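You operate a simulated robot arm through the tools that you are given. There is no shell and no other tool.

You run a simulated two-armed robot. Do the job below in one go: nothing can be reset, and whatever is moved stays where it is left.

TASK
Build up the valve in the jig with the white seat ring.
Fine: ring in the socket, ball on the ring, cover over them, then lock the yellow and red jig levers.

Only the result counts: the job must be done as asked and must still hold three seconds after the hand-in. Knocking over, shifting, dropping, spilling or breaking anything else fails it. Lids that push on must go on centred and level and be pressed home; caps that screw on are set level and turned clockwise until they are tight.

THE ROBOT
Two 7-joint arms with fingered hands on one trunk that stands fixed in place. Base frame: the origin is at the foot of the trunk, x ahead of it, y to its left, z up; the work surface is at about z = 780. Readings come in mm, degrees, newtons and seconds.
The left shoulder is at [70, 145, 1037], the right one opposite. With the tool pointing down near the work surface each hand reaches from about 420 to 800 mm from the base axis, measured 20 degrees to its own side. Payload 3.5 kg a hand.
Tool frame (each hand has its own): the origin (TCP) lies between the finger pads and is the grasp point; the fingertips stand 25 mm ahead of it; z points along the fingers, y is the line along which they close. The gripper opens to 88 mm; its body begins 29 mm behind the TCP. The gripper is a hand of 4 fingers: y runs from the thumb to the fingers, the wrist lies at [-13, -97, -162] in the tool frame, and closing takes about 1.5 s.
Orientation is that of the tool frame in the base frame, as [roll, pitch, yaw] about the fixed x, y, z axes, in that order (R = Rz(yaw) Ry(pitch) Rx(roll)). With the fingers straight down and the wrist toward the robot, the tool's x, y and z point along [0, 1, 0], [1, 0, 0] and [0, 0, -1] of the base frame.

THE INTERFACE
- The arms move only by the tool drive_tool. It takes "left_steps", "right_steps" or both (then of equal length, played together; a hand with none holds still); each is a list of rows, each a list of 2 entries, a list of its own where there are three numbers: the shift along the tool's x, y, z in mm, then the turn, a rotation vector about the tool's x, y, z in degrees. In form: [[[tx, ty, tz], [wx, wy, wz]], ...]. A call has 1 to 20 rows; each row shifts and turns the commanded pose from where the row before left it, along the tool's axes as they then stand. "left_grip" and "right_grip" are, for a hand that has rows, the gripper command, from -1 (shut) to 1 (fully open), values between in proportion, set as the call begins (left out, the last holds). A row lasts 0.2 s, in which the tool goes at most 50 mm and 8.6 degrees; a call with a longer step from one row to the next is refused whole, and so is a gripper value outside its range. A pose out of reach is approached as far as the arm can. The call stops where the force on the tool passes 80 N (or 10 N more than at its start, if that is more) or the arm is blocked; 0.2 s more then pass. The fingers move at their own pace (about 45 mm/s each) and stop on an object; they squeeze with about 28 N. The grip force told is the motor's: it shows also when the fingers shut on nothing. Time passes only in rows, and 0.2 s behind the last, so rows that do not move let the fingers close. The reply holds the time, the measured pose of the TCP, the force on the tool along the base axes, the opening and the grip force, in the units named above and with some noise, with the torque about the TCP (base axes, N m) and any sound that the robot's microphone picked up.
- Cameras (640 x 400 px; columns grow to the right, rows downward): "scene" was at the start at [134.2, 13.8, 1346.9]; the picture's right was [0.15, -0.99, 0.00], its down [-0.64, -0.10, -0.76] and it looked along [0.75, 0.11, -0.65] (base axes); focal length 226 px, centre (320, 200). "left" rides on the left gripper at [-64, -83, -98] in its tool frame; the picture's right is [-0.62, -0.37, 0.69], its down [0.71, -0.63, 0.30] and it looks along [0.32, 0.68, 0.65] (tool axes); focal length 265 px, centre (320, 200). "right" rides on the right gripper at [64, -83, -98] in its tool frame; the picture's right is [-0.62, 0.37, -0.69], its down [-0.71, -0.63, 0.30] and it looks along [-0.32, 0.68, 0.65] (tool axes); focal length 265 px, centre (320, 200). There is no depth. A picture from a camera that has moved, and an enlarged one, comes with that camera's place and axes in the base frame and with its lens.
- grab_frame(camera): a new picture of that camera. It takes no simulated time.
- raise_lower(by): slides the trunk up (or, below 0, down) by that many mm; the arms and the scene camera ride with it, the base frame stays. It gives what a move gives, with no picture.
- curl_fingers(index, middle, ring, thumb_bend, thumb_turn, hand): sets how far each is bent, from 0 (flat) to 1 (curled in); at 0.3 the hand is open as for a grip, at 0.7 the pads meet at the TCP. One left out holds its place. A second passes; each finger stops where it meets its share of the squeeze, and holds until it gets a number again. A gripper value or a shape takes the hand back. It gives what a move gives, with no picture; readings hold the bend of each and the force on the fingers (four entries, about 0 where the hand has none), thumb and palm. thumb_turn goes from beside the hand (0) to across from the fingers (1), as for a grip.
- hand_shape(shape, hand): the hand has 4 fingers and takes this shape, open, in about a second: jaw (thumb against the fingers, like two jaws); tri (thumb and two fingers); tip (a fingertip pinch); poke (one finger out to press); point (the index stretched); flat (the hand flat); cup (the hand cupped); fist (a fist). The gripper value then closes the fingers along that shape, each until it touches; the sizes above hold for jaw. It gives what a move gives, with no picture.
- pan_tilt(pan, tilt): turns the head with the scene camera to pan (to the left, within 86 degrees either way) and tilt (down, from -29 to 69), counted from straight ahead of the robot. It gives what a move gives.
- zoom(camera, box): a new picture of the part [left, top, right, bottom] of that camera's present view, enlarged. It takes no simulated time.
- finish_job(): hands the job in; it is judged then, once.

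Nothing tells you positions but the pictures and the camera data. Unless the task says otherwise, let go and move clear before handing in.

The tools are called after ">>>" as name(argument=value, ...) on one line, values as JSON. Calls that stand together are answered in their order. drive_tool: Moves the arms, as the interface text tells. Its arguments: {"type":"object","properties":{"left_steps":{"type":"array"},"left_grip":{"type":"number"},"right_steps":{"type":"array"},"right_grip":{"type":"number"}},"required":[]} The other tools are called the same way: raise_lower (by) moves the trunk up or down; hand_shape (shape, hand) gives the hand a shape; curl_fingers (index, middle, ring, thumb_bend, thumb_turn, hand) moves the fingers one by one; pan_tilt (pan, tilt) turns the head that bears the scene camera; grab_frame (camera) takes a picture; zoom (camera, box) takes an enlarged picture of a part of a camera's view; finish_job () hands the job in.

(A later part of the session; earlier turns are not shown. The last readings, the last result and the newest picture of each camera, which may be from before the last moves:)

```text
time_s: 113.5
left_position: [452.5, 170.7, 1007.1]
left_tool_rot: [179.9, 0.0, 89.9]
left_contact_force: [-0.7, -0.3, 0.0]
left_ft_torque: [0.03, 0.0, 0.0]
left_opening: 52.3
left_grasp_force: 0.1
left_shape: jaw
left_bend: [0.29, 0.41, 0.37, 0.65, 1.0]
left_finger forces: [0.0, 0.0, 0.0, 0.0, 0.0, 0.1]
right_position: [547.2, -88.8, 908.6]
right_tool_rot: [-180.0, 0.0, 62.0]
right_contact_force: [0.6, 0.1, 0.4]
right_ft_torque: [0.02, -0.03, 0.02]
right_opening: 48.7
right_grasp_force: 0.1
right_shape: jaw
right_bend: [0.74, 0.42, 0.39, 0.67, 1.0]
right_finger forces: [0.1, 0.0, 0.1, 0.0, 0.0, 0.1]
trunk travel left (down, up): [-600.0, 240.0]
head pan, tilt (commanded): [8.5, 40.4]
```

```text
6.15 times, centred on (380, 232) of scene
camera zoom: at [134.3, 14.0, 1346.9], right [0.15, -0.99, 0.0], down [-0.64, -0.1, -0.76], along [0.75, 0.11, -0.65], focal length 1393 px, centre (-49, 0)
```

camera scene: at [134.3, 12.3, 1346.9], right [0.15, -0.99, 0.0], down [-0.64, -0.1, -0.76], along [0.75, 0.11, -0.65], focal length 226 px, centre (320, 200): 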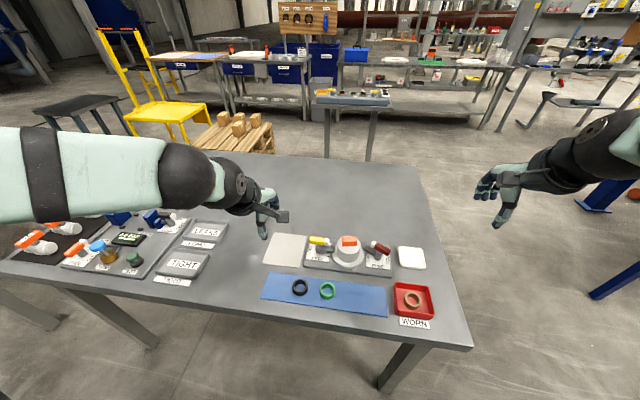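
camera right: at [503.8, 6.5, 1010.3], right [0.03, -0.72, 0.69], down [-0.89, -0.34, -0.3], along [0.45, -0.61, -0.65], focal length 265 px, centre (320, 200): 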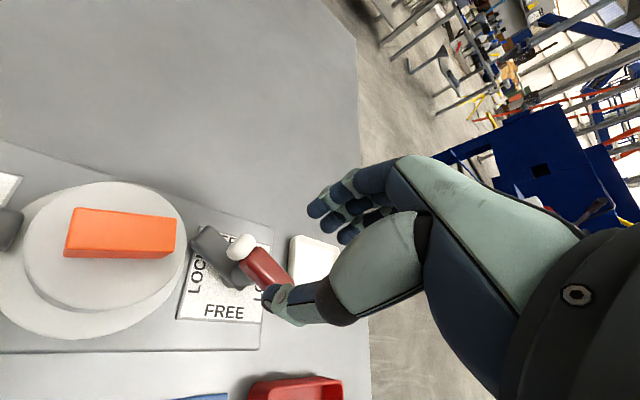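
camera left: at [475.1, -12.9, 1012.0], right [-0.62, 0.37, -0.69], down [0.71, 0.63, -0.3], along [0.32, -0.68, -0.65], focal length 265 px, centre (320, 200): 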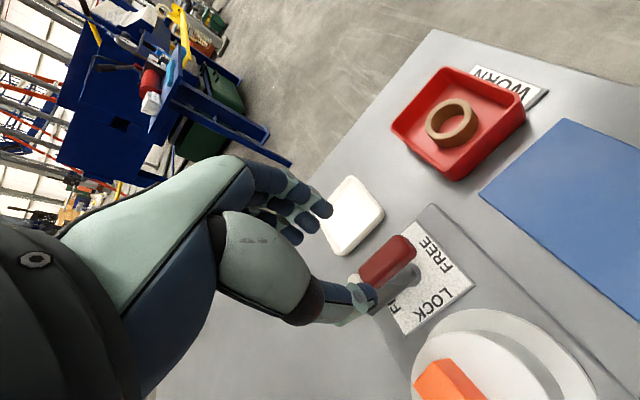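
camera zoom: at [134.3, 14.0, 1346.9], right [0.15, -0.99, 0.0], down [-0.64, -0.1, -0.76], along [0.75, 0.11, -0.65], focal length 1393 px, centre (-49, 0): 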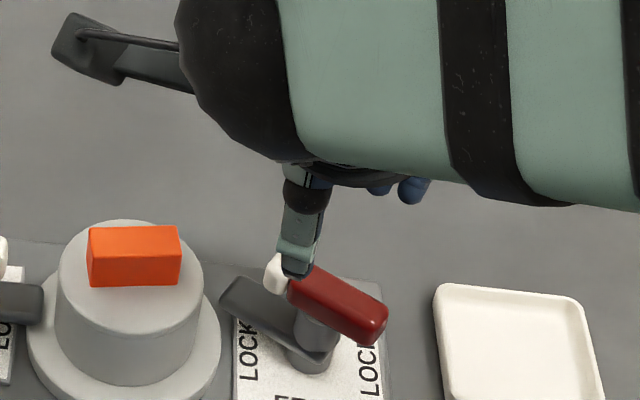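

The right hand is well aligned with the bar. I'll shift 3 mm along the bar and descend to grip height.

>>> drive_tool(right_steps=[[[-3, 0, 12], [0, 0, 0]], [[0, 0, 14], [0, 0, 0]], [[0, 0, 12], [0, 0, 0]], [[0, 0, 7], [0, 0, 0]], [[0, 0, 0], [0, 0, 0]], [[0, 0, 0], [0, 0, 0]]])

>>> zoom(camera="right", box=[180, 160, 380, 320])

>>> zoom(camera="scene", box=[340, 215, 420, 265])

>>> zoom(camera="left", box=[440, 0, 640, 125])

```text
time_s: 114.9
left_position: [451.9, 171.3, 1006.9]
left_tool_rot: [-180.0, -0.1, 90.0]
left_contact_force: [-0.1, 0.1, -0.9]
left_ft_torque: [-0.01, 0.01, 0.0]
left_opening: 52.6
left_grasp_force: 0.0
left_shape: jaw
left_bend: [0.29, 0.41, 0.37, 0.65, 1.0]
left_finger forces: [0.0, 0.1, 0.0, 0.0, 0.1, 0.0]
right_position: [547.5, -94.6, 865.2]
right_tool_rot: [179.9, 0.1, 62.0]
right_contact_force: [0.8, 0.0, -0.2]
right_ft_torque: [-0.01, 0.0, -0.02]
right_opening: 48.6
right_grasp_force: 0.0
right_shape: jaw
right_bend: [0.74, 0.42, 0.39, 0.67, 1.0]
right_finger forces: [0.0, 0.1, 0.0, 0.0, 0.0, 0.0]
trunk travel left (down, up): [-600.0, 240.0]
head pan, tilt (commanded): [8.5, 40.4]
```

```text
2.50 times, centred on (280, 240) of right
camera zoom: at [502.9, 2.3, 965.1], right [0.03, -0.72, 0.69], down [-0.89, -0.34, -0.3], along [0.45, -0.61, -0.65], focal length 664 px, centre (420, 100)
```

zoom: 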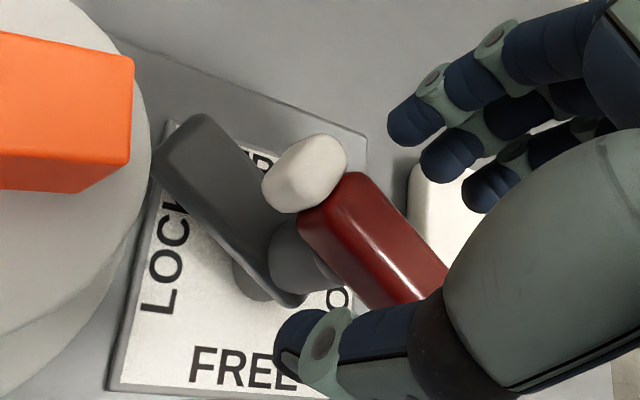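

```text
8.00 times, centred on (380, 240) of scene
camera zoom: at [134.3, 13.9, 1346.9], right [0.15, -0.99, 0.0], down [-0.64, -0.1, -0.76], along [0.75, 0.11, -0.65], focal length 1811 px, centre (-160, -120)
```

zoom: 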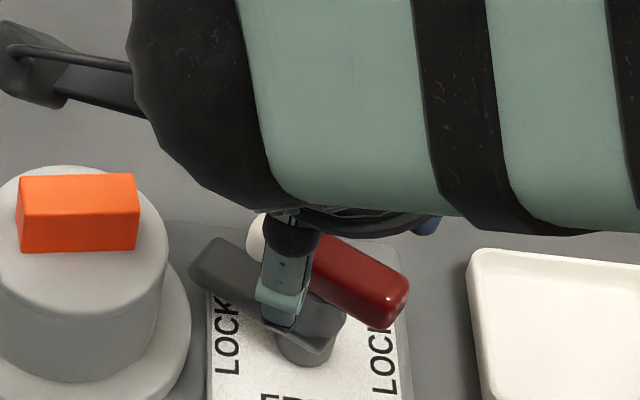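

```text
3.20 times, centred on (540, 62) of left
camera zoom: at [369.4, 104.3, 1106.2], right [-0.37, -0.62, -0.69], down [-0.63, 0.71, -0.3], along [0.68, 0.32, -0.65], focal length 849 px, centre (-384, 640)
```

zoom: 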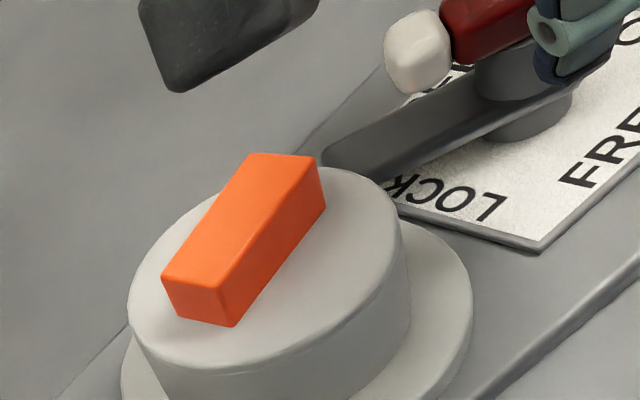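

The handle is bracketed. I'll make a small centring correction, lower 6 mm, and close the right hand on the bar.

>>> drive_tool(right_steps=[[[0, -1.2, 3], [0, 0, 0]], [[0, -1.2, 3], [0, 0, 0]], [[0, 0, 0], [0, 0, 0]], [[0, 0, 0], [0, 0, 0]]])

>>> drive_tool(right_steps=[[[0, 0, 0], [0, 0, 0]], [[0, 0, 0], [0, 0, 0]], [[0, 0, 0], [0, 0, 0]], [[0, 0, 0], [0, 0, 0]], [[0, 0, 0], [0, 0, 0]], [[0, 0, 0], [0, 0, 0]], [[0, 0, 0], [0, 0, 0]], [[0, 0, 0], [0, 0, 0]]], right_grip=-1)

>>> zoom(camera="right", box=[180, 160, 380, 320])

>>> zoom(camera="scene", box=[340, 215, 420, 265])

```text
time_s: 115.9
left_position: [453.1, 168.6, 1007.0]
left_tool_rot: [180.0, -0.1, 90.0]
left_contact_force: [-0.8, -0.1, -0.6]
left_ft_torque: [-0.02, 0.02, -0.01]
left_opening: 52.4
left_grasp_force: 0.0
left_shape: jaw
left_bend: [0.29, 0.41, 0.37, 0.65, 1.0]
left_finger forces: [0.0, 0.0, 0.0, 0.1, 0.1, 0.0]
right_position: [545.2, -92.6, 857.7]
right_tool_rot: [-179.9, 0.0, 62.0]
right_contact_force: [0.3, 0.3, 0.7]
right_ft_torque: [-0.01, -0.02, 0.0]
right_opening: 48.7
right_grasp_force: 0.1
right_shape: jaw
right_bend: [0.74, 0.42, 0.39, 0.67, 1.0]
right_finger forces: [0.1, 0.1, 0.1, 0.0, 0.1, 0.0]
trunk travel left (down, up): [-600.0, 240.0]
head pan, tilt (commanded): [8.5, 40.4]
```

```text
time_s: 117.7
left_position: [451.6, 170.1, 1006.3]
left_tool_rot: [-180.0, 0.0, 90.1]
left_contact_force: [0.0, 1.1, 0.2]
left_ft_torque: [-0.03, 0.0, -0.01]
left_opening: 52.3
left_grasp_force: 0.0
left_shape: jaw
left_bend: [0.29, 0.41, 0.37, 0.65, 1.0]
left_finger forces: [0.0, 0.0, 0.1, 0.0, 0.1, 0.0]
right_position: [545.3, -93.2, 858.1]
right_tool_rot: [180.0, 0.0, 62.0]
right_contact_force: [-0.5, -0.6, -1.7]
right_ft_torque: [-0.01, 0.01, 0.0]
right_opening: 13.3
right_grasp_force: 27.9
right_shape: jaw
right_bend: [0.73, 0.6, 0.6, 0.74, 1.0]
right_finger forces: [14.5, 7.2, 3.2, 0.0, 25.0, 0.0]
trunk travel left (down, up): [-600.0, 240.0]
head pan, tilt (commanded): [8.5, 40.4]
```

```text
2.50 times, centred on (280, 240) of right
camera zoom: at [501.1, 3.0, 959.3], right [0.03, -0.72, 0.69], down [-0.89, -0.33, -0.3], along [0.45, -0.61, -0.65], focal length 664 px, centre (420, 100)
```

zoom: 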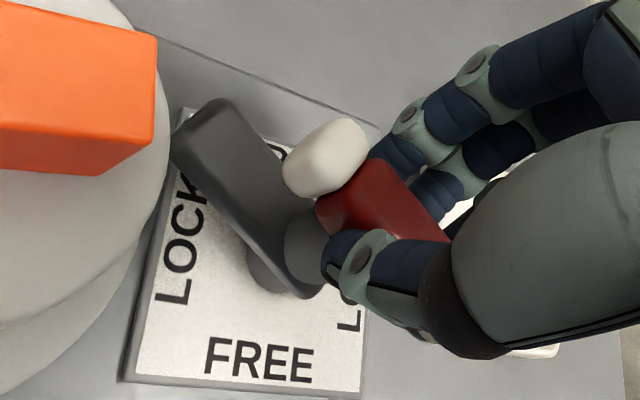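

```text
8.00 times, centred on (380, 240) of scene
camera zoom: at [134.4, 13.6, 1346.9], right [0.15, -0.99, 0.0], down [-0.64, -0.1, -0.76], along [0.75, 0.11, -0.65], focal length 1811 px, centre (-160, -120)
```

zoom: 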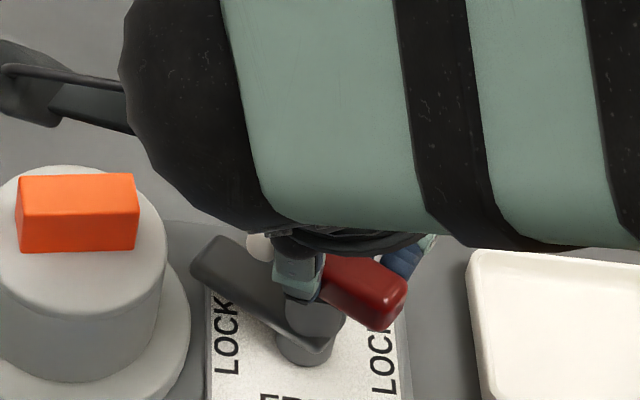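

Good square grip with no side force. I'll turn counter-clockwise in small stages.

>>> drive_tool(right_steps=[[[-0.18, -0.37, 0], [0, 0, -7.5]], [[-0.18, -0.37, 0], [0, 0, -7.5]], [[0, 0, 0], [0, 0, 0]]])

>>> zoom(camera="scene", box=[340, 215, 420, 265])

>>> zoom(camera="right", box=[180, 160, 380, 320])

```text
time_s: 118.5
left_position: [453.9, 169.9, 1007.8]
left_tool_rot: [-179.9, -0.1, 90.0]
left_contact_force: [0.0, -0.3, 0.5]
left_ft_torque: [-0.02, 0.04, 0.0]
left_opening: 52.2
left_grasp_force: 0.1
left_shape: jaw
left_bend: [0.29, 0.41, 0.37, 0.65, 1.0]
left_finger forces: [0.0, 0.0, 0.0, 0.0, 0.1, 0.0]
right_position: [543.2, -94.4, 858.7]
right_tool_rot: [179.9, 0.0, 76.9]
right_contact_force: [1.1, -6.2, 1.6]
right_ft_torque: [-0.09, -0.07, -0.05]
right_opening: 13.2
right_grasp_force: 28.1
right_shape: jaw
right_bend: [0.73, 0.61, 0.66, 0.75, 1.0]
right_finger forces: [19.0, 7.0, 3.5, 0.0, 24.7, 0.1]
trunk travel left (down, up): [-600.0, 240.0]
head pan, tilt (commanded): [8.5, 40.4]
```

```text
8.00 times, centred on (380, 240) of scene
camera zoom: at [134.5, 12.5, 1346.9], right [0.15, -0.99, 0.0], down [-0.64, -0.1, -0.76], along [0.75, 0.11, -0.65], focal length 1811 px, centre (-160, -120)
```

zoom: 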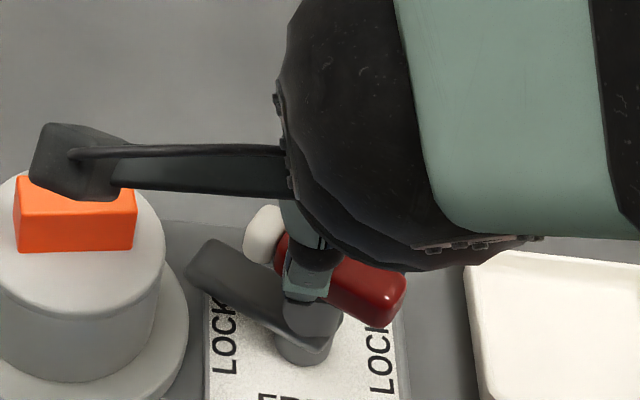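

```text
2.50 times, centred on (280, 240) of right
camera zoom: at [476.6, -12.6, 958.8], right [0.22, -0.69, 0.69], down [-0.77, -0.55, -0.3], along [0.59, -0.47, -0.65], focal length 664 px, centre (420, 100)
```

zoom: 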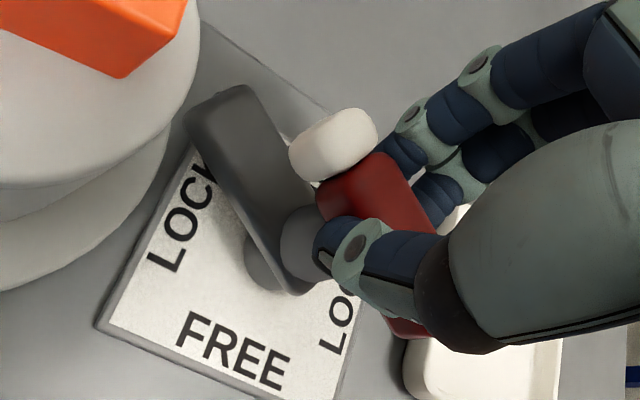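

The bar did not follow the last part of the turn, and the clamp arm seems to stop near the cover flange. I'll return the twist to zero and look closely at the contact area.

>>> drive_tool(right_steps=[[[0.18, 0.37, 0], [0, 0, 7.5]], [[0.18, 0.37, 0], [0, 0, 7.5]], [[0, 0, 0], [0, 0, 0]]])

>>> zoom(camera="left", box=[480, 0, 640, 100])

>>> zoom(camera="scene", box=[340, 240, 388, 270])

>>> zoom(camera="right", box=[150, 180, 278, 300])

```text
time_s: 119.3
left_position: [452.6, 169.4, 1007.0]
left_tool_rot: [-180.0, -0.1, 90.0]
left_contact_force: [0.3, -0.1, -0.1]
left_ft_torque: [0.0, -0.02, -0.01]
left_opening: 52.6
left_grasp_force: 0.0
left_shape: jaw
left_bend: [0.29, 0.41, 0.37, 0.65, 1.0]
left_finger forces: [0.0, 0.0, 0.0, 0.0, 0.0, 0.1]
right_position: [544.1, -92.7, 857.8]
right_tool_rot: [-179.9, -0.2, 61.9]
right_contact_force: [2.5, -8.2, 1.1]
right_ft_torque: [-0.21, -0.06, 0.03]
right_opening: 13.2
right_grasp_force: 28.0
right_shape: jaw
right_bend: [0.73, 0.6, 0.64, 0.75, 1.0]
right_finger forces: [18.8, 8.8, 4.8, 0.1, 24.8, 0.1]
trunk travel left (down, up): [-600.0, 240.0]
head pan, tilt (commanded): [8.5, 40.4]
```

```text
4.00 times, centred on (560, 50) of left
camera zoom: at [369.4, 102.7, 1106.4], right [-0.37, -0.62, -0.69], down [-0.63, 0.71, -0.3], along [0.68, 0.33, -0.65], focal length 1062 px, centre (-640, 800)
```

zoom: 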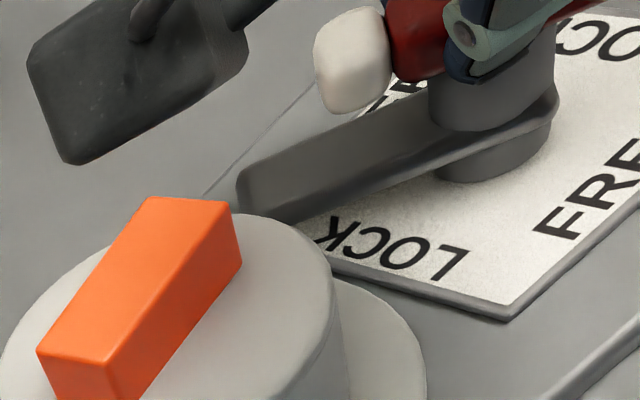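

```text
13.33 times, centred on (364, 255) of scene
camera zoom: at [134.3, 11.9, 1346.9], right [0.15, -0.99, 0.0], down [-0.64, -0.09, -0.76], along [0.75, 0.11, -0.65], focal length 3018 px, centre (-267, -533)
```

zoom: 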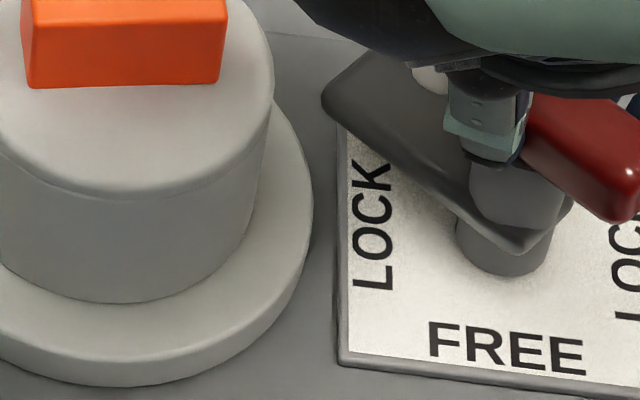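

```text
3.33 times, centred on (214, 240) of right
camera zoom: at [500.5, 3.0, 959.0], right [0.03, -0.72, 0.69], down [-0.89, -0.33, -0.31], along [0.45, -0.61, -0.65], focal length 885 px, centre (673, 67)
```

zoom: 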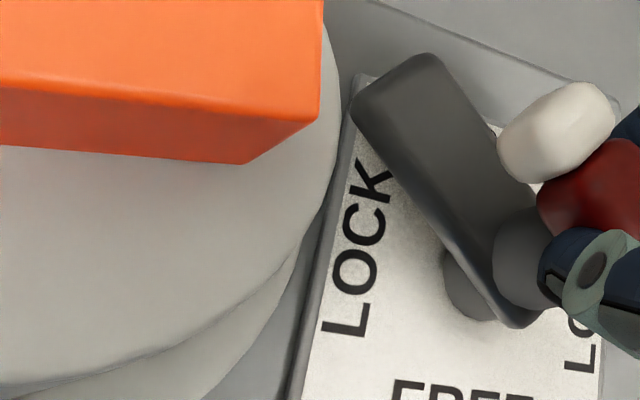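

The lever stops at about 61°, exactly where the arm tip meets the flange edge on that side. The cover may sit slightly high there, so I'll release the red lever gently and take a closer look.

>>> drive_tool(right_steps=[[[-1.7, 0.8, 0], [0, 0, 0]], [[0, 0, 0], [0, 0, 0]]])

>>> drive_tool(right_steps=[[[0, 0, 0], [0, 0, 0]], [[0, 0, 0], [0, 0, 0]], [[0, 0, 0], [0, 0, 0]], [[0, 0, 0], [0, 0, 0]], [[0, 0, 0], [0, 0, 0]]], right_grip=0.15)

>>> drive_tool(right_steps=[[[0, 0, -10], [0, 0, 0]], [[0, 0, -25], [0, 0, 0]], [[0, 0, -35], [0, 0, 0]], [[0, 0, -40], [0, 0, 0]], [[-30, 3, -20], [0, 0, 0]], [[-35, 3, -10], [0, 0, 0]], [[-35, 3, -10], [0, 0, 0]], [[-35, 3, 0], [0, 0, 0]], [[0, 0, 0], [0, 0, 0]]])

>>> grab_frame(camera="right")

>>> zoom(camera="scene", box=[290, 220, 410, 280])

```text
time_s: 119.9
left_position: [452.9, 169.3, 1007.3]
left_tool_rot: [-180.0, 0.0, 90.0]
left_contact_force: [0.1, 0.1, 0.1]
left_ft_torque: [0.02, 0.05, -0.03]
left_opening: 52.4
left_grasp_force: 0.1
left_shape: jaw
left_bend: [0.29, 0.41, 0.37, 0.65, 1.0]
left_finger forces: [0.0, 0.0, 0.0, 0.0, 0.0, 0.1]
right_position: [544.0, -94.4, 858.2]
right_tool_rot: [-180.0, -0.2, 62.0]
right_contact_force: [4.0, -4.6, 3.2]
right_ft_torque: [-0.15, -0.07, 0.01]
right_opening: 13.5
right_grasp_force: 28.4
right_shape: jaw
right_bend: [0.73, 0.6, 0.64, 0.75, 1.0]
right_finger forces: [18.6, 7.8, 4.1, 0.1, 25.2, 0.0]
trunk travel left (down, up): [-600.0, 240.0]
head pan, tilt (commanded): [8.5, 40.4]
```

```text
time_s: 121.1
left_position: [452.6, 169.6, 1007.7]
left_tool_rot: [180.0, 0.1, 90.0]
left_contact_force: [0.5, 0.0, -0.8]
left_ft_torque: [0.02, -0.01, -0.03]
left_opening: 52.2
left_grasp_force: 0.0
left_shape: jaw
left_bend: [0.29, 0.41, 0.37, 0.65, 1.0]
left_finger forces: [0.0, 0.0, 0.1, 0.0, 0.1, 0.0]
right_position: [544.4, -93.6, 857.7]
right_tool_rot: [-179.9, 0.1, 62.1]
right_contact_force: [-0.3, 0.4, -0.3]
right_ft_torque: [0.01, 0.01, 0.03]
right_opening: 50.2
right_grasp_force: 0.1
right_shape: jaw
right_bend: [0.74, 0.42, 0.38, 0.66, 1.0]
right_finger forces: [0.0, 0.0, 0.0, 0.0, 0.1, 0.0]
trunk travel left (down, up): [-600.0, 240.0]
head pan, tilt (commanded): [8.5, 40.4]
```

```text
time_s: 123.1
left_position: [452.2, 170.3, 1006.3]
left_tool_rot: [180.0, 0.0, 90.0]
left_contact_force: [-0.7, 0.0, 0.2]
left_ft_torque: [0.01, -0.02, 0.03]
left_opening: 52.4
left_grasp_force: 0.1
left_shape: jaw
left_bend: [0.29, 0.41, 0.37, 0.65, 1.0]
left_finger forces: [0.0, 0.0, 0.0, 0.0, 0.0, 0.1]
right_position: [491.9, -217.2, 1009.0]
right_tool_rot: [180.0, -0.1, 62.0]
right_contact_force: [0.3, 0.3, 0.0]
right_ft_torque: [-0.04, -0.03, 0.01]
right_opening: 50.5
right_grasp_force: 0.1
right_shape: jaw
right_bend: [0.74, 0.42, 0.38, 0.66, 1.0]
right_finger forces: [0.0, 0.0, 0.0, 0.0, 0.0, 0.0]
trunk travel left (down, up): [-600.0, 240.0]
head pan, tilt (commanded): [8.5, 40.4]
```

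```text
taken
camera right: at [447.2, -121.8, 1109.1], right [0.04, -0.72, 0.69], down [-0.89, -0.34, -0.3], along [0.45, -0.61, -0.65], focal length 265 px, centre (320, 200)
```

right: 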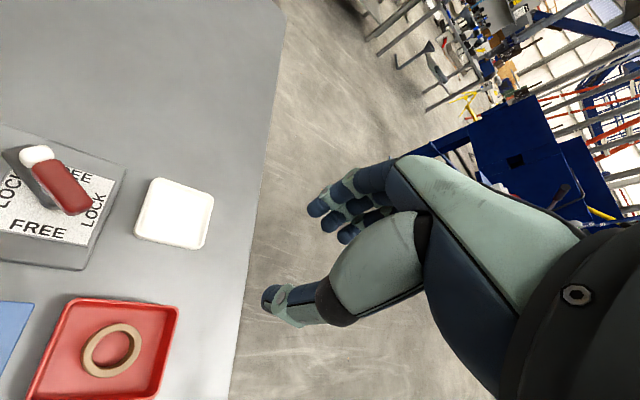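

```text
5.33 times, centred on (350, 250) of scene
camera zoom: at [134.8, 14.9, 1346.8], right [0.15, -0.99, 0.0], down [-0.64, -0.1, -0.76], along [0.75, 0.11, -0.65], focal length 1207 px, centre (160, -67)
```

zoom: 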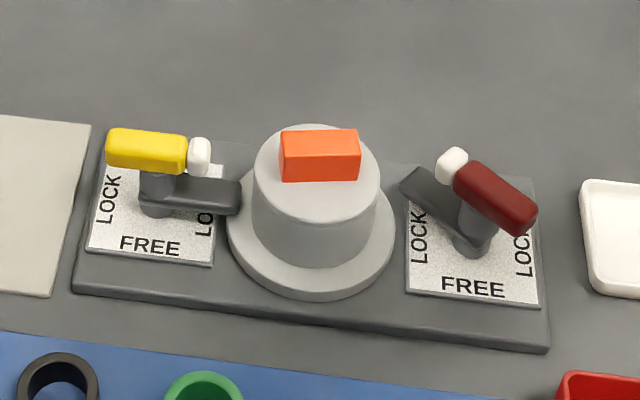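

Everything else is undisturbed. To see the flange edge-on, I'll raise both hands and lower the trunk so the scene camera looks at a shallow angle.

>>> drive_tool(left_steps=[[[0, 0, -40], [0, 0, 0]], [[0, 0, -40], [0, 0, 0]], [[0, 0, -40], [0, 0, 0]], [[0, 0, -40], [0, 0, 0]], [[0, 0, -40], [0, 0, 0]], [[0, 0, -30], [0, 0, 0]]], right_steps=[[[0, 0, -40], [0, 0, -5]], [[0, 0, -40], [0, 0, -5]], [[0, 0, -40], [0, 0, -5]], [[0, 0, -40], [0, 0, -5]], [[0, 0, -40], [0, 0, -5]], [[0, 0, -30], [0, 0, -3]]])

>>> raise_lower(by=-300)

>>> grab_frame(camera="scene")

```text
time_s: 124.5
left_position: [453.7, 168.4, 1239.5]
left_tool_rot: [-179.9, 0.0, 90.1]
left_contact_force: [0.2, 0.8, 0.3]
left_ft_torque: [-0.03, 0.0, -0.02]
left_opening: 52.3
left_grasp_force: 0.0
left_shape: jaw
left_bend: [0.29, 0.41, 0.37, 0.65, 1.0]
left_finger forces: [0.0, 0.0, 0.1, 0.1, 0.0, 0.0]
right_position: [491.5, -221.4, 1239.3]
right_tool_rot: [-180.0, 0.0, 90.2]
right_contact_force: [0.6, 0.4, 0.2]
right_ft_torque: [-0.01, -0.03, 0.03]
right_opening: 50.1
right_grasp_force: 0.1
right_shape: jaw
right_bend: [0.74, 0.42, 0.38, 0.66, 1.0]
right_finger forces: [0.0, 0.0, 0.1, 0.1, 0.0, 0.1]
trunk travel left (down, up): [-600.0, 240.0]
head pan, tilt (commanded): [8.5, 40.4]
```

```text
time_s: 127.5
left_position: [452.7, 169.7, 940.0]
left_tool_rot: [179.9, -0.1, 90.1]
left_contact_force: [-0.1, -0.7, 0.6]
left_ft_torque: [0.03, 0.0, -0.03]
left_opening: 52.3
left_grasp_force: 0.1
left_shape: jaw
left_bend: [0.29, 0.41, 0.37, 0.65, 1.0]
left_finger forces: [0.1, 0.0, 0.0, 0.0, 0.1, 0.0]
right_position: [492.7, -221.3, 937.4]
right_tool_rot: [180.0, 0.1, 90.0]
right_contact_force: [0.1, -0.1, 0.4]
right_ft_torque: [0.0, 0.02, 0.01]
right_opening: 50.0
right_grasp_force: 0.0
right_shape: jaw
right_bend: [0.74, 0.42, 0.38, 0.66, 1.0]
right_finger forces: [0.1, 0.1, 0.1, 0.1, 0.1, 0.1]
trunk travel left (down, up): [-300.0, 540.0]
head pan, tilt (commanded): [8.5, 40.4]
```

```text
taken
camera scene: at [134.0, 13.8, 1047.0], right [0.15, -0.99, 0.0], down [-0.64, -0.1, -0.76], along [0.75, 0.11, -0.65], focal length 226 px, centre (320, 200)
```

scene: 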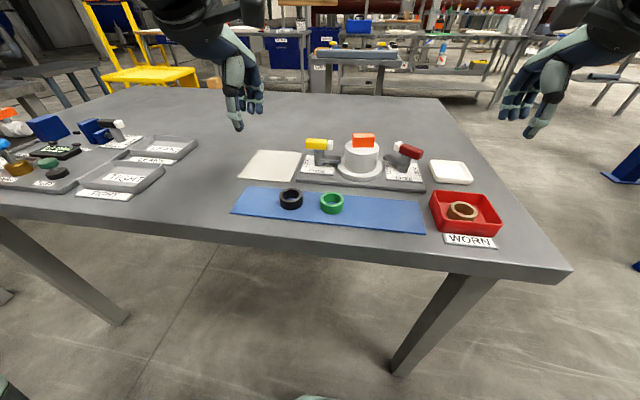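

>>> zoom(camera="scene", box=[330, 130, 394, 190])

>>> zoom(camera="scene", box=[366, 140, 414, 185])

>>> zoom(camera="scene", box=[304, 135, 352, 180])

>>> zoom(camera="scene", box=[336, 160, 384, 184])

```text
6.67 times, centred on (362, 160) of scene
camera zoom: at [134.0, 13.8, 1047.0], right [0.15, -0.99, 0.0], down [-0.64, -0.1, -0.76], along [0.75, 0.11, -0.65], focal length 1509 px, centre (40, 467)
```

zoom: 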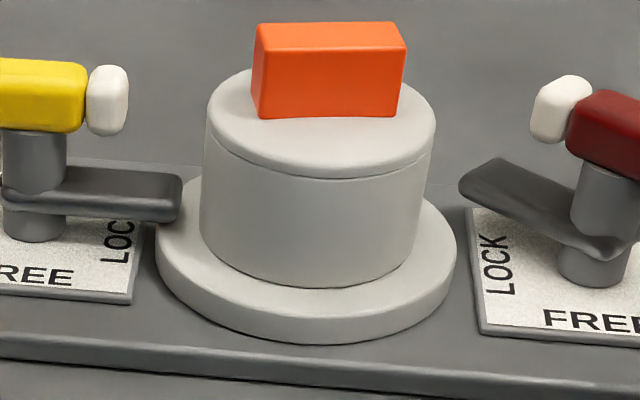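

```text
8.89 times, centred on (390, 162) of scene
camera zoom: at [134.0, 13.8, 1047.0], right [0.15, -0.99, 0.0], down [-0.64, -0.1, -0.76], along [0.75, 0.11, -0.65], focal length 2012 px, centre (-302, 533)
```

zoom: 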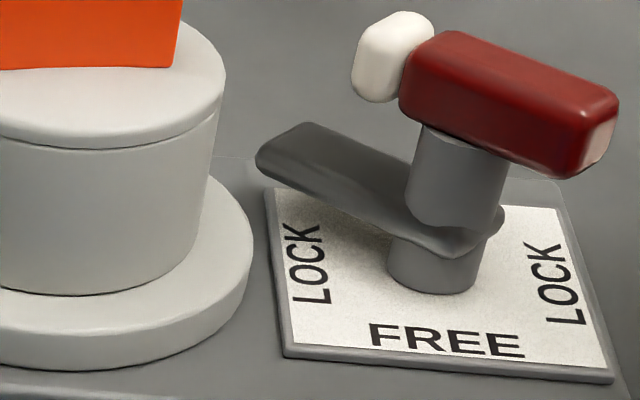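

```text
8.89 times, centred on (328, 158) of scene
camera zoom: at [134.0, 13.8, 1047.0], right [0.15, -0.99, 0.0], down [-0.64, -0.1, -0.76], along [0.75, 0.11, -0.65], focal length 2012 px, centre (249, 578)
```

zoom: 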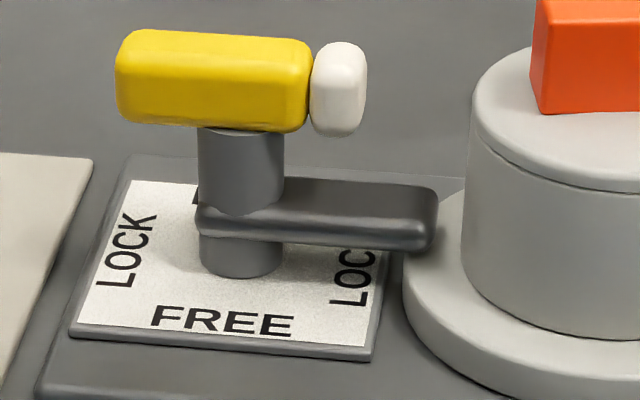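

```text
13.33 times, centred on (360, 172) of scene
camera zoom: at [134.0, 13.8, 1047.0], right [0.15, -0.99, 0.0], down [-0.64, -0.1, -0.76], along [0.75, 0.11, -0.65], focal length 3018 px, centre (-213, 573)
```

zoom: 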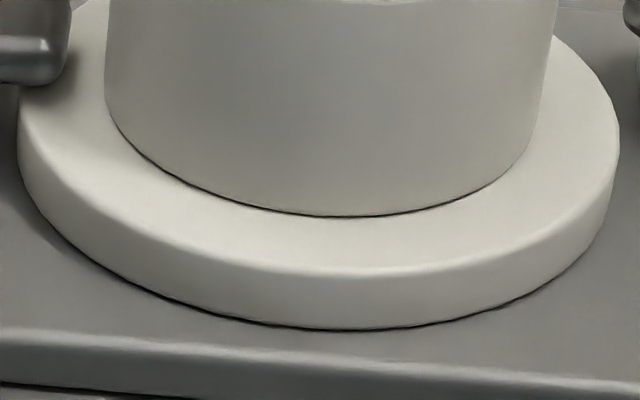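

The yellow arm sits just above the flange with very little clearance. I'll zoom on both flange sides and the red arm tip to see whether the cover is slightly raised on the red side.

>>> zoom(camera="scene", box=[372, 152, 396, 176])

>>> zoom(camera="scene", box=[336, 152, 360, 176])

>>> zoom(camera="left", box=[440, 0, 640, 125])

>>> zoom(camera="right", box=[0, 0, 200, 200])

```text
16.00 times, centred on (384, 164) of scene
camera zoom: at [134.0, 13.8, 1047.0], right [0.15, -0.99, 0.0], down [-0.64, -0.1, -0.76], along [0.75, 0.11, -0.65], focal length 3622 px, centre (-704, 776)
```

zoom: 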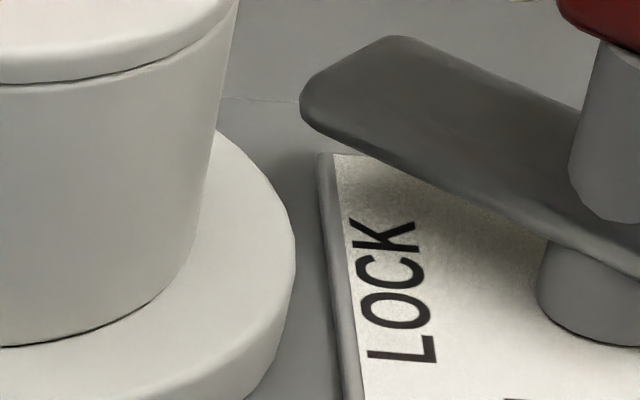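

```text
16.00 times, centred on (348, 164) of scene
camera zoom: at [134.0, 13.8, 1047.0], right [0.15, -0.99, 0.0], down [-0.64, -0.1, -0.76], along [0.75, 0.11, -0.65], focal length 3622 px, centre (-128, 776)
```

zoom: 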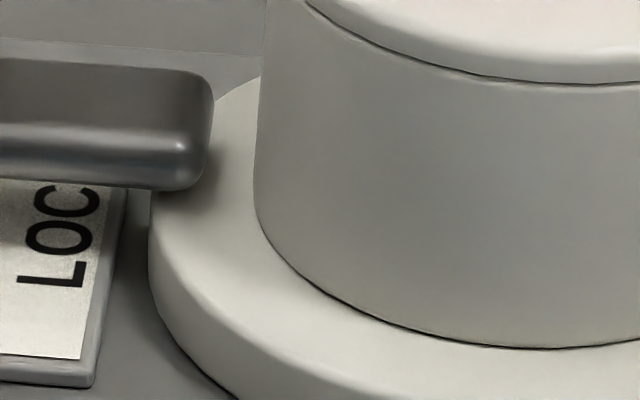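

```text
3.20 times, centred on (540, 62) of left
camera zoom: at [370.6, 103.2, 1039.2], right [-0.37, -0.62, -0.69], down [-0.63, 0.71, -0.3], along [0.68, 0.32, -0.65], focal length 849 px, centre (-384, 640)
```

zoom: 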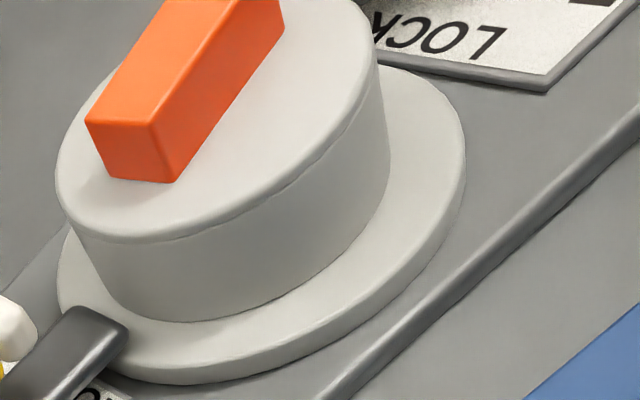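

```text
2.00 times, centred on (100, 100) of right
camera zoom: at [407.9, -156.5, 1039.0], right [0.37, -0.62, 0.69], down [-0.63, -0.71, -0.3], along [0.68, -0.32, -0.65], focal length 531 px, centre (760, 400)
```

zoom: 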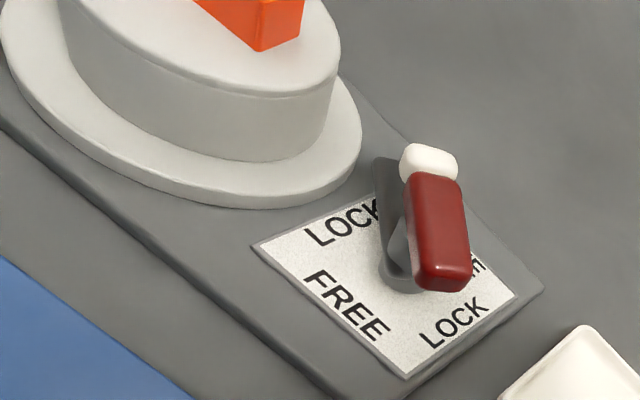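

The levers' arms are at equal height, so I'll check whether the cover is tilted by measuring the orange block's corners precisely, first from this low viewpoint.

>>> zoom(camera="scene", box=[348, 128, 380, 152])

>>> zoom(camera="scene", box=[338, 160, 362, 180])

>>> zoom(camera="scene", box=[364, 160, 388, 180])

>>> raise_lower(by=-100)

>>> grab_frame(camera="scene")

```text
16.00 times, centred on (364, 140) of scene
camera zoom: at [134.0, 13.8, 1047.0], right [0.15, -0.99, 0.0], down [-0.64, -0.1, -0.76], along [0.75, 0.11, -0.65], focal length 3622 px, centre (-384, 1160)
```

zoom: 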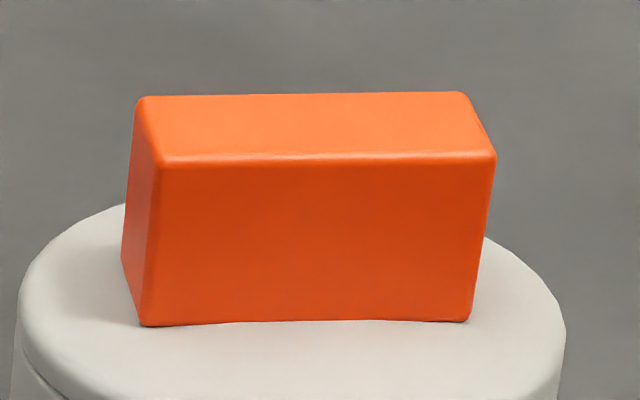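

```text
16.00 times, centred on (350, 170) of scene
camera zoom: at [134.0, 13.8, 1047.0], right [0.15, -0.99, 0.0], down [-0.64, -0.1, -0.76], along [0.75, 0.11, -0.65], focal length 3622 px, centre (-160, 680)
```

zoom: 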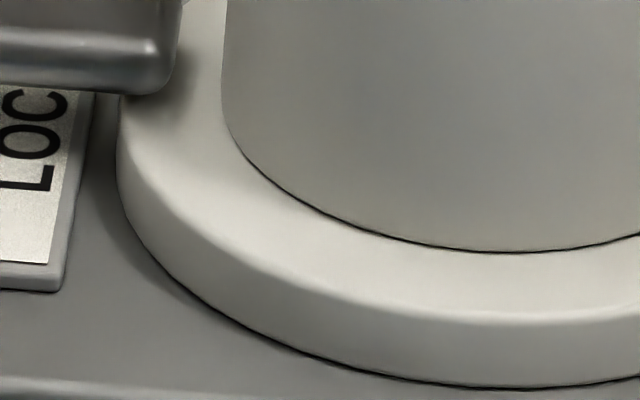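

```text
16.00 times, centred on (376, 170) of scene
camera zoom: at [134.0, 13.8, 1047.0], right [0.15, -0.99, 0.0], down [-0.64, -0.1, -0.76], along [0.75, 0.11, -0.65], focal length 3622 px, centre (-576, 680)
```

zoom: 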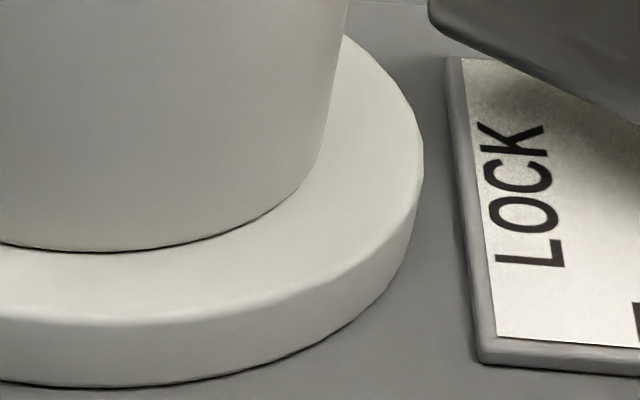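

```text
time_s: 128.9
left_position: [452.6, 169.0, 841.1]
left_tool_rot: [180.0, 0.0, 90.1]
left_contact_force: [-0.6, -0.4, 0.7]
left_ft_torque: [0.0, -0.02, 0.03]
left_opening: 52.5
left_grasp_force: 0.1
left_shape: jaw
left_bend: [0.29, 0.41, 0.37, 0.65, 1.0]
left_finger forces: [0.0, 0.1, 0.0, 0.1, 0.0, 0.1]
right_position: [491.2, -220.2, 838.0]
right_tool_rot: [-180.0, 0.1, 90.0]
right_contact_force: [0.0, -0.2, -0.5]
right_ft_torque: [-0.01, -0.01, 0.01]
right_opening: 50.2
right_grasp_force: 0.0
right_shape: jaw
right_bend: [0.74, 0.42, 0.38, 0.66, 1.0]
right_finger forces: [0.1, 0.0, 0.0, 0.0, 0.0, 0.0]
trunk travel left (down, up): [-200.0, 640.0]
head pan, tilt (commanded): [8.5, 40.4]
```

```text
taken
camera scene: at [134.0, 13.9, 947.0], right [0.15, -0.99, 0.0], down [-0.64, -0.1, -0.76], along [0.75, 0.11, -0.65], focal length 226 px, centre (320, 200)
```

scene: 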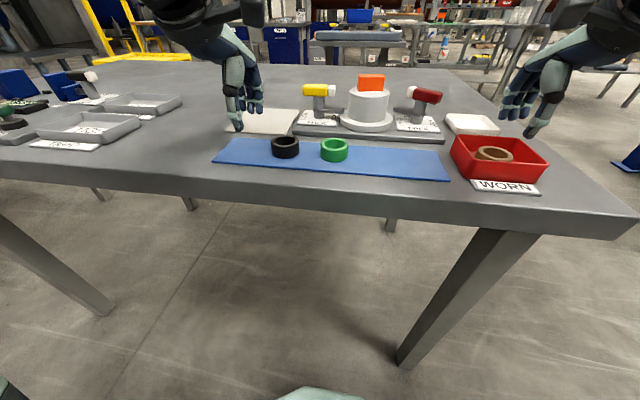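

From this very low angle the flange profile should be clear. I'll zoom in.

>>> zoom(camera="scene", box=[296, 66, 446, 146])

>>> zoom(camera="scene", box=[334, 98, 398, 138])

>>> zoom(camera="scene", box=[384, 90, 424, 135])

>>> zoom(camera="scene", box=[316, 90, 356, 135])

>>> zoom(camera="scene", box=[350, 68, 394, 98])

```text
4.27 times, centred on (371, 106) of scene
camera zoom: at [134.0, 13.9, 947.0], right [0.15, -0.99, 0.0], down [-0.64, -0.1, -0.76], along [0.75, 0.11, -0.65], focal length 966 px, centre (102, 601)
```

zoom: 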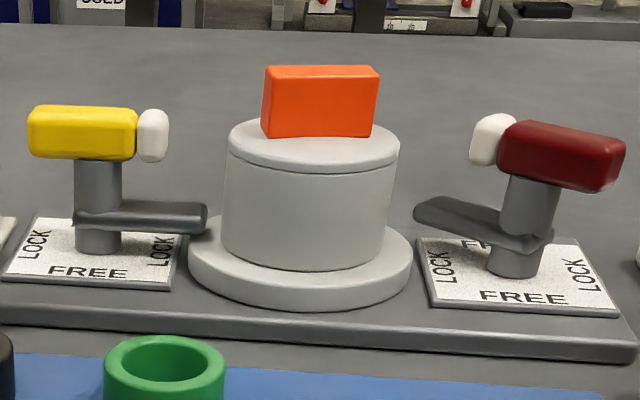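

```text
10.00 times, centred on (366, 118) of scene
camera zoom: at [134.0, 13.9, 947.0], right [0.15, -0.99, 0.0], down [-0.64, -0.1, -0.76], along [0.75, 0.11, -0.65], focal length 2264 px, centre (-140, 1020)
```

zoom: 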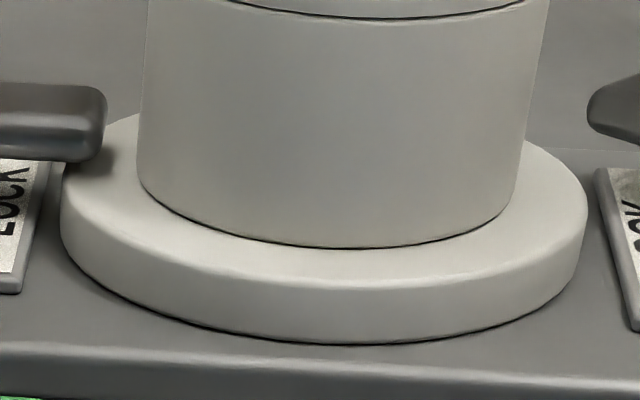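

```text
8.89 times, centred on (404, 112) of scene
camera zoom: at [134.0, 13.9, 947.0], right [0.15, -0.99, 0.0], down [-0.64, -0.1, -0.76], along [0.75, 0.11, -0.65], focal length 2012 px, centre (-427, 978)
```

zoom: 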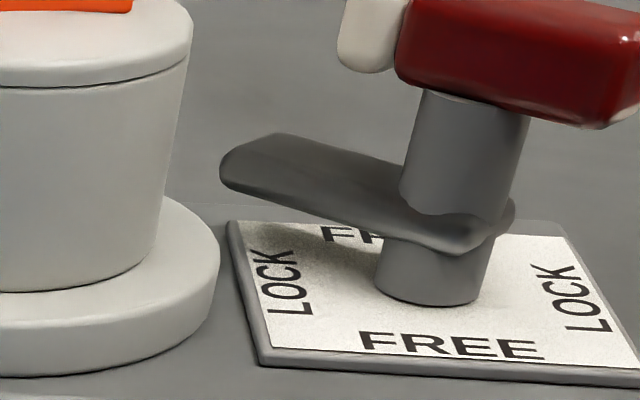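

```text
8.89 times, centred on (336, 112) of scene
camera zoom: at [134.0, 13.9, 947.0], right [0.15, -0.99, 0.0], down [-0.64, -0.1, -0.76], along [0.75, 0.11, -0.65], focal length 2012 px, centre (178, 978)
```

zoom: 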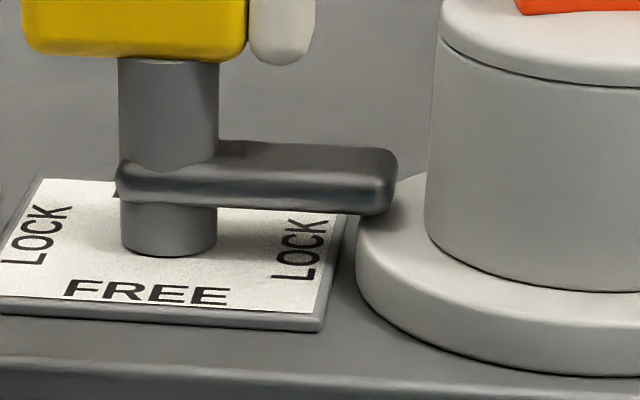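

```text
13.33 times, centred on (372, 83) of scene
camera zoom: at [134.0, 13.9, 947.0], right [0.15, -0.99, 0.0], down [-0.64, -0.1, -0.76], along [0.75, 0.11, -0.65], focal length 3018 px, centre (-373, 1760)
```

zoom: 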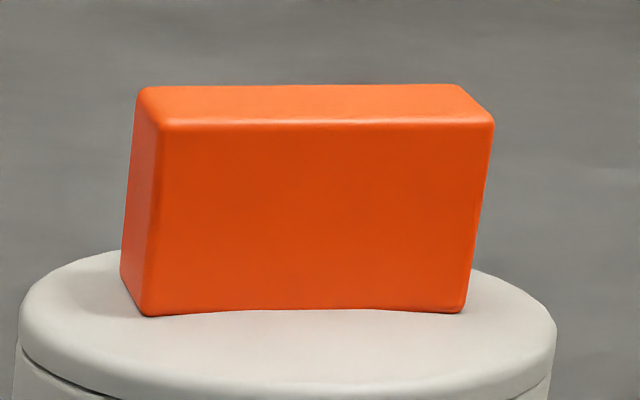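

The cover is level and flush, and both arms clear the flange, so the red lever isn't blocked. The right hand's finger layout just gives no net torque in that direction. I'll finish the turn by gently pushing the bar's near end with closed fingers, and first I'll raise the trunk back.

>>> raise_lower(by=400)

>>> drive_tool(right_steps=[[[17, 1, 40], [0, 0, 0]], [[17, 1, 40], [0, 0, 0]], [[17, 1, 40], [0, 0, 0]], [[17, 1, 40], [0, 0, 0]], [[17, 1, 40], [0, 0, 0]], [[17, 1, 40], [0, 0, 0]], [[4, 0, 40], [0, 0, 0]], [[0, 0, 40], [0, 0, 0]], [[0, 0, 0], [0, 0, 0]], [[0, 0, 0], [0, 0, 0]]], right_grip=-1)

>>> grab_frame(camera="right")

>>> zoom(camera="scene", box=[340, 200, 420, 270])

```text
time_s: 132.7
left_position: [453.7, 168.5, 1240.1]
left_tool_rot: [-179.9, 0.1, 89.9]
left_contact_force: [-1.0, 0.7, 0.9]
left_ft_torque: [-0.04, -0.03, 0.02]
left_opening: 52.7
left_grasp_force: 0.1
left_shape: jaw
left_bend: [0.29, 0.41, 0.37, 0.65, 1.0]
left_finger forces: [0.0, 0.0, 0.0, 0.0, 0.0, 0.0]
right_position: [493.0, -220.3, 1237.7]
right_tool_rot: [180.0, 0.1, 90.0]
right_contact_force: [0.3, -0.1, 0.3]
right_ft_torque: [0.03, 0.0, 0.03]
right_opening: 49.9
right_grasp_force: 0.1
right_shape: jaw
right_bend: [0.74, 0.42, 0.38, 0.66, 1.0]
right_finger forces: [0.1, 0.0, 0.0, 0.0, 0.0, 0.0]
trunk travel left (down, up): [-600.0, 240.0]
head pan, tilt (commanded): [8.5, 40.4]
```

```text
time_s: 134.9
left_position: [454.5, 170.0, 1240.2]
left_tool_rot: [-179.9, 0.1, 90.0]
left_contact_force: [-0.6, -0.4, -0.3]
left_ft_torque: [-0.02, 0.02, -0.03]
left_opening: 52.4
left_grasp_force: 0.1
left_shape: jaw
left_bend: [0.29, 0.41, 0.37, 0.65, 1.0]
left_finger forces: [0.0, 0.1, 0.1, 0.0, 0.1, 0.1]
right_position: [496.1, -115.3, 918.3]
right_tool_rot: [-179.9, 0.0, 90.1]
right_contact_force: [0.6, 0.4, -0.8]
right_ft_torque: [0.03, -0.03, 0.02]
right_opening: 0.0
right_grasp_force: 27.6
right_shape: jaw
right_bend: [0.7, 0.7, 0.7, 0.38, 1.0]
right_finger forces: [0.1, 0.1, 0.0, 0.0, 0.0, 0.0]
trunk travel left (down, up): [-600.0, 240.0]
head pan, tilt (commanded): [8.5, 40.4]
```

```text
taken
camera right: at [412.9, -51.2, 1018.4], right [0.37, -0.62, 0.69], down [-0.63, -0.71, -0.3], along [0.68, -0.32, -0.65], focal length 265 px, centre (320, 200)
```

right: 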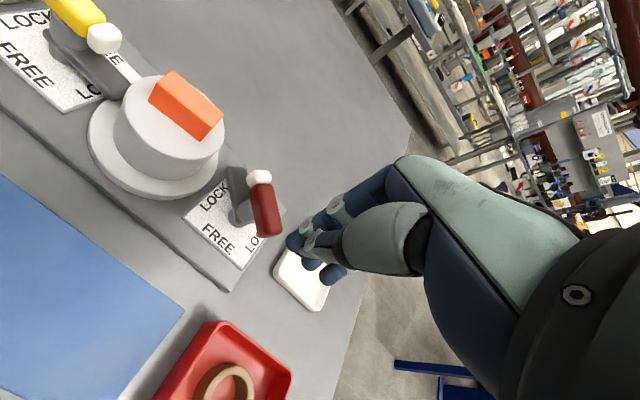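

```text
5.71 times, centred on (380, 235) of scene
camera zoom: at [134.3, 13.9, 1346.9], right [0.15, -0.99, 0.0], down [-0.64, -0.1, -0.76], along [0.75, 0.11, -0.65], focal length 1294 px, centre (-23, 0)
```

zoom: 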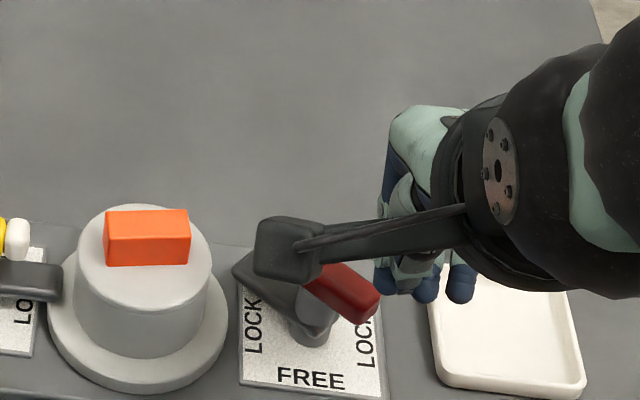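

>>> zoom(camera="right", box=[220, 150, 380, 310])

>>> zoom(camera="scene", box=[370, 225, 410, 265])

```text
2.50 times, centred on (300, 230) of right
camera zoom: at [412.9, -51.2, 1018.4], right [0.37, -0.62, 0.69], down [-0.63, -0.71, -0.3], along [0.68, -0.32, -0.65], focal length 664 px, centre (370, 125)
```

zoom: 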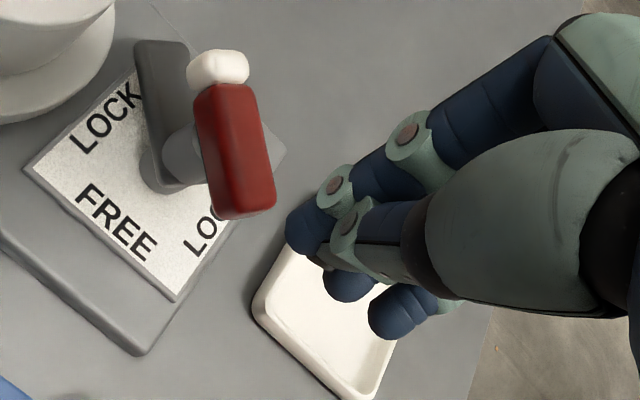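

```text
10.00 times, centred on (390, 245) of scene
camera zoom: at [134.3, 13.9, 1346.9], right [0.15, -0.99, 0.0], down [-0.64, -0.1, -0.76], along [0.75, 0.11, -0.65], focal length 2264 px, centre (-380, -250)
```

zoom: 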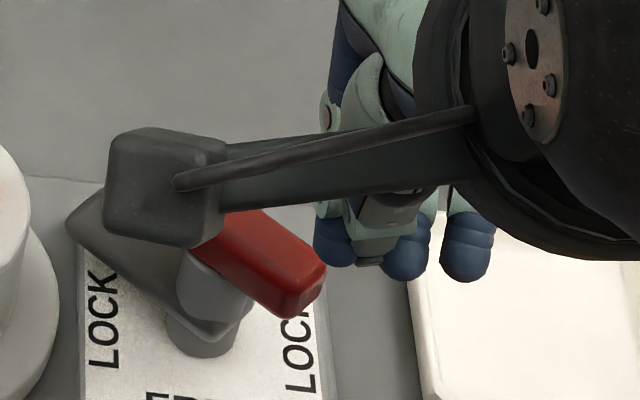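

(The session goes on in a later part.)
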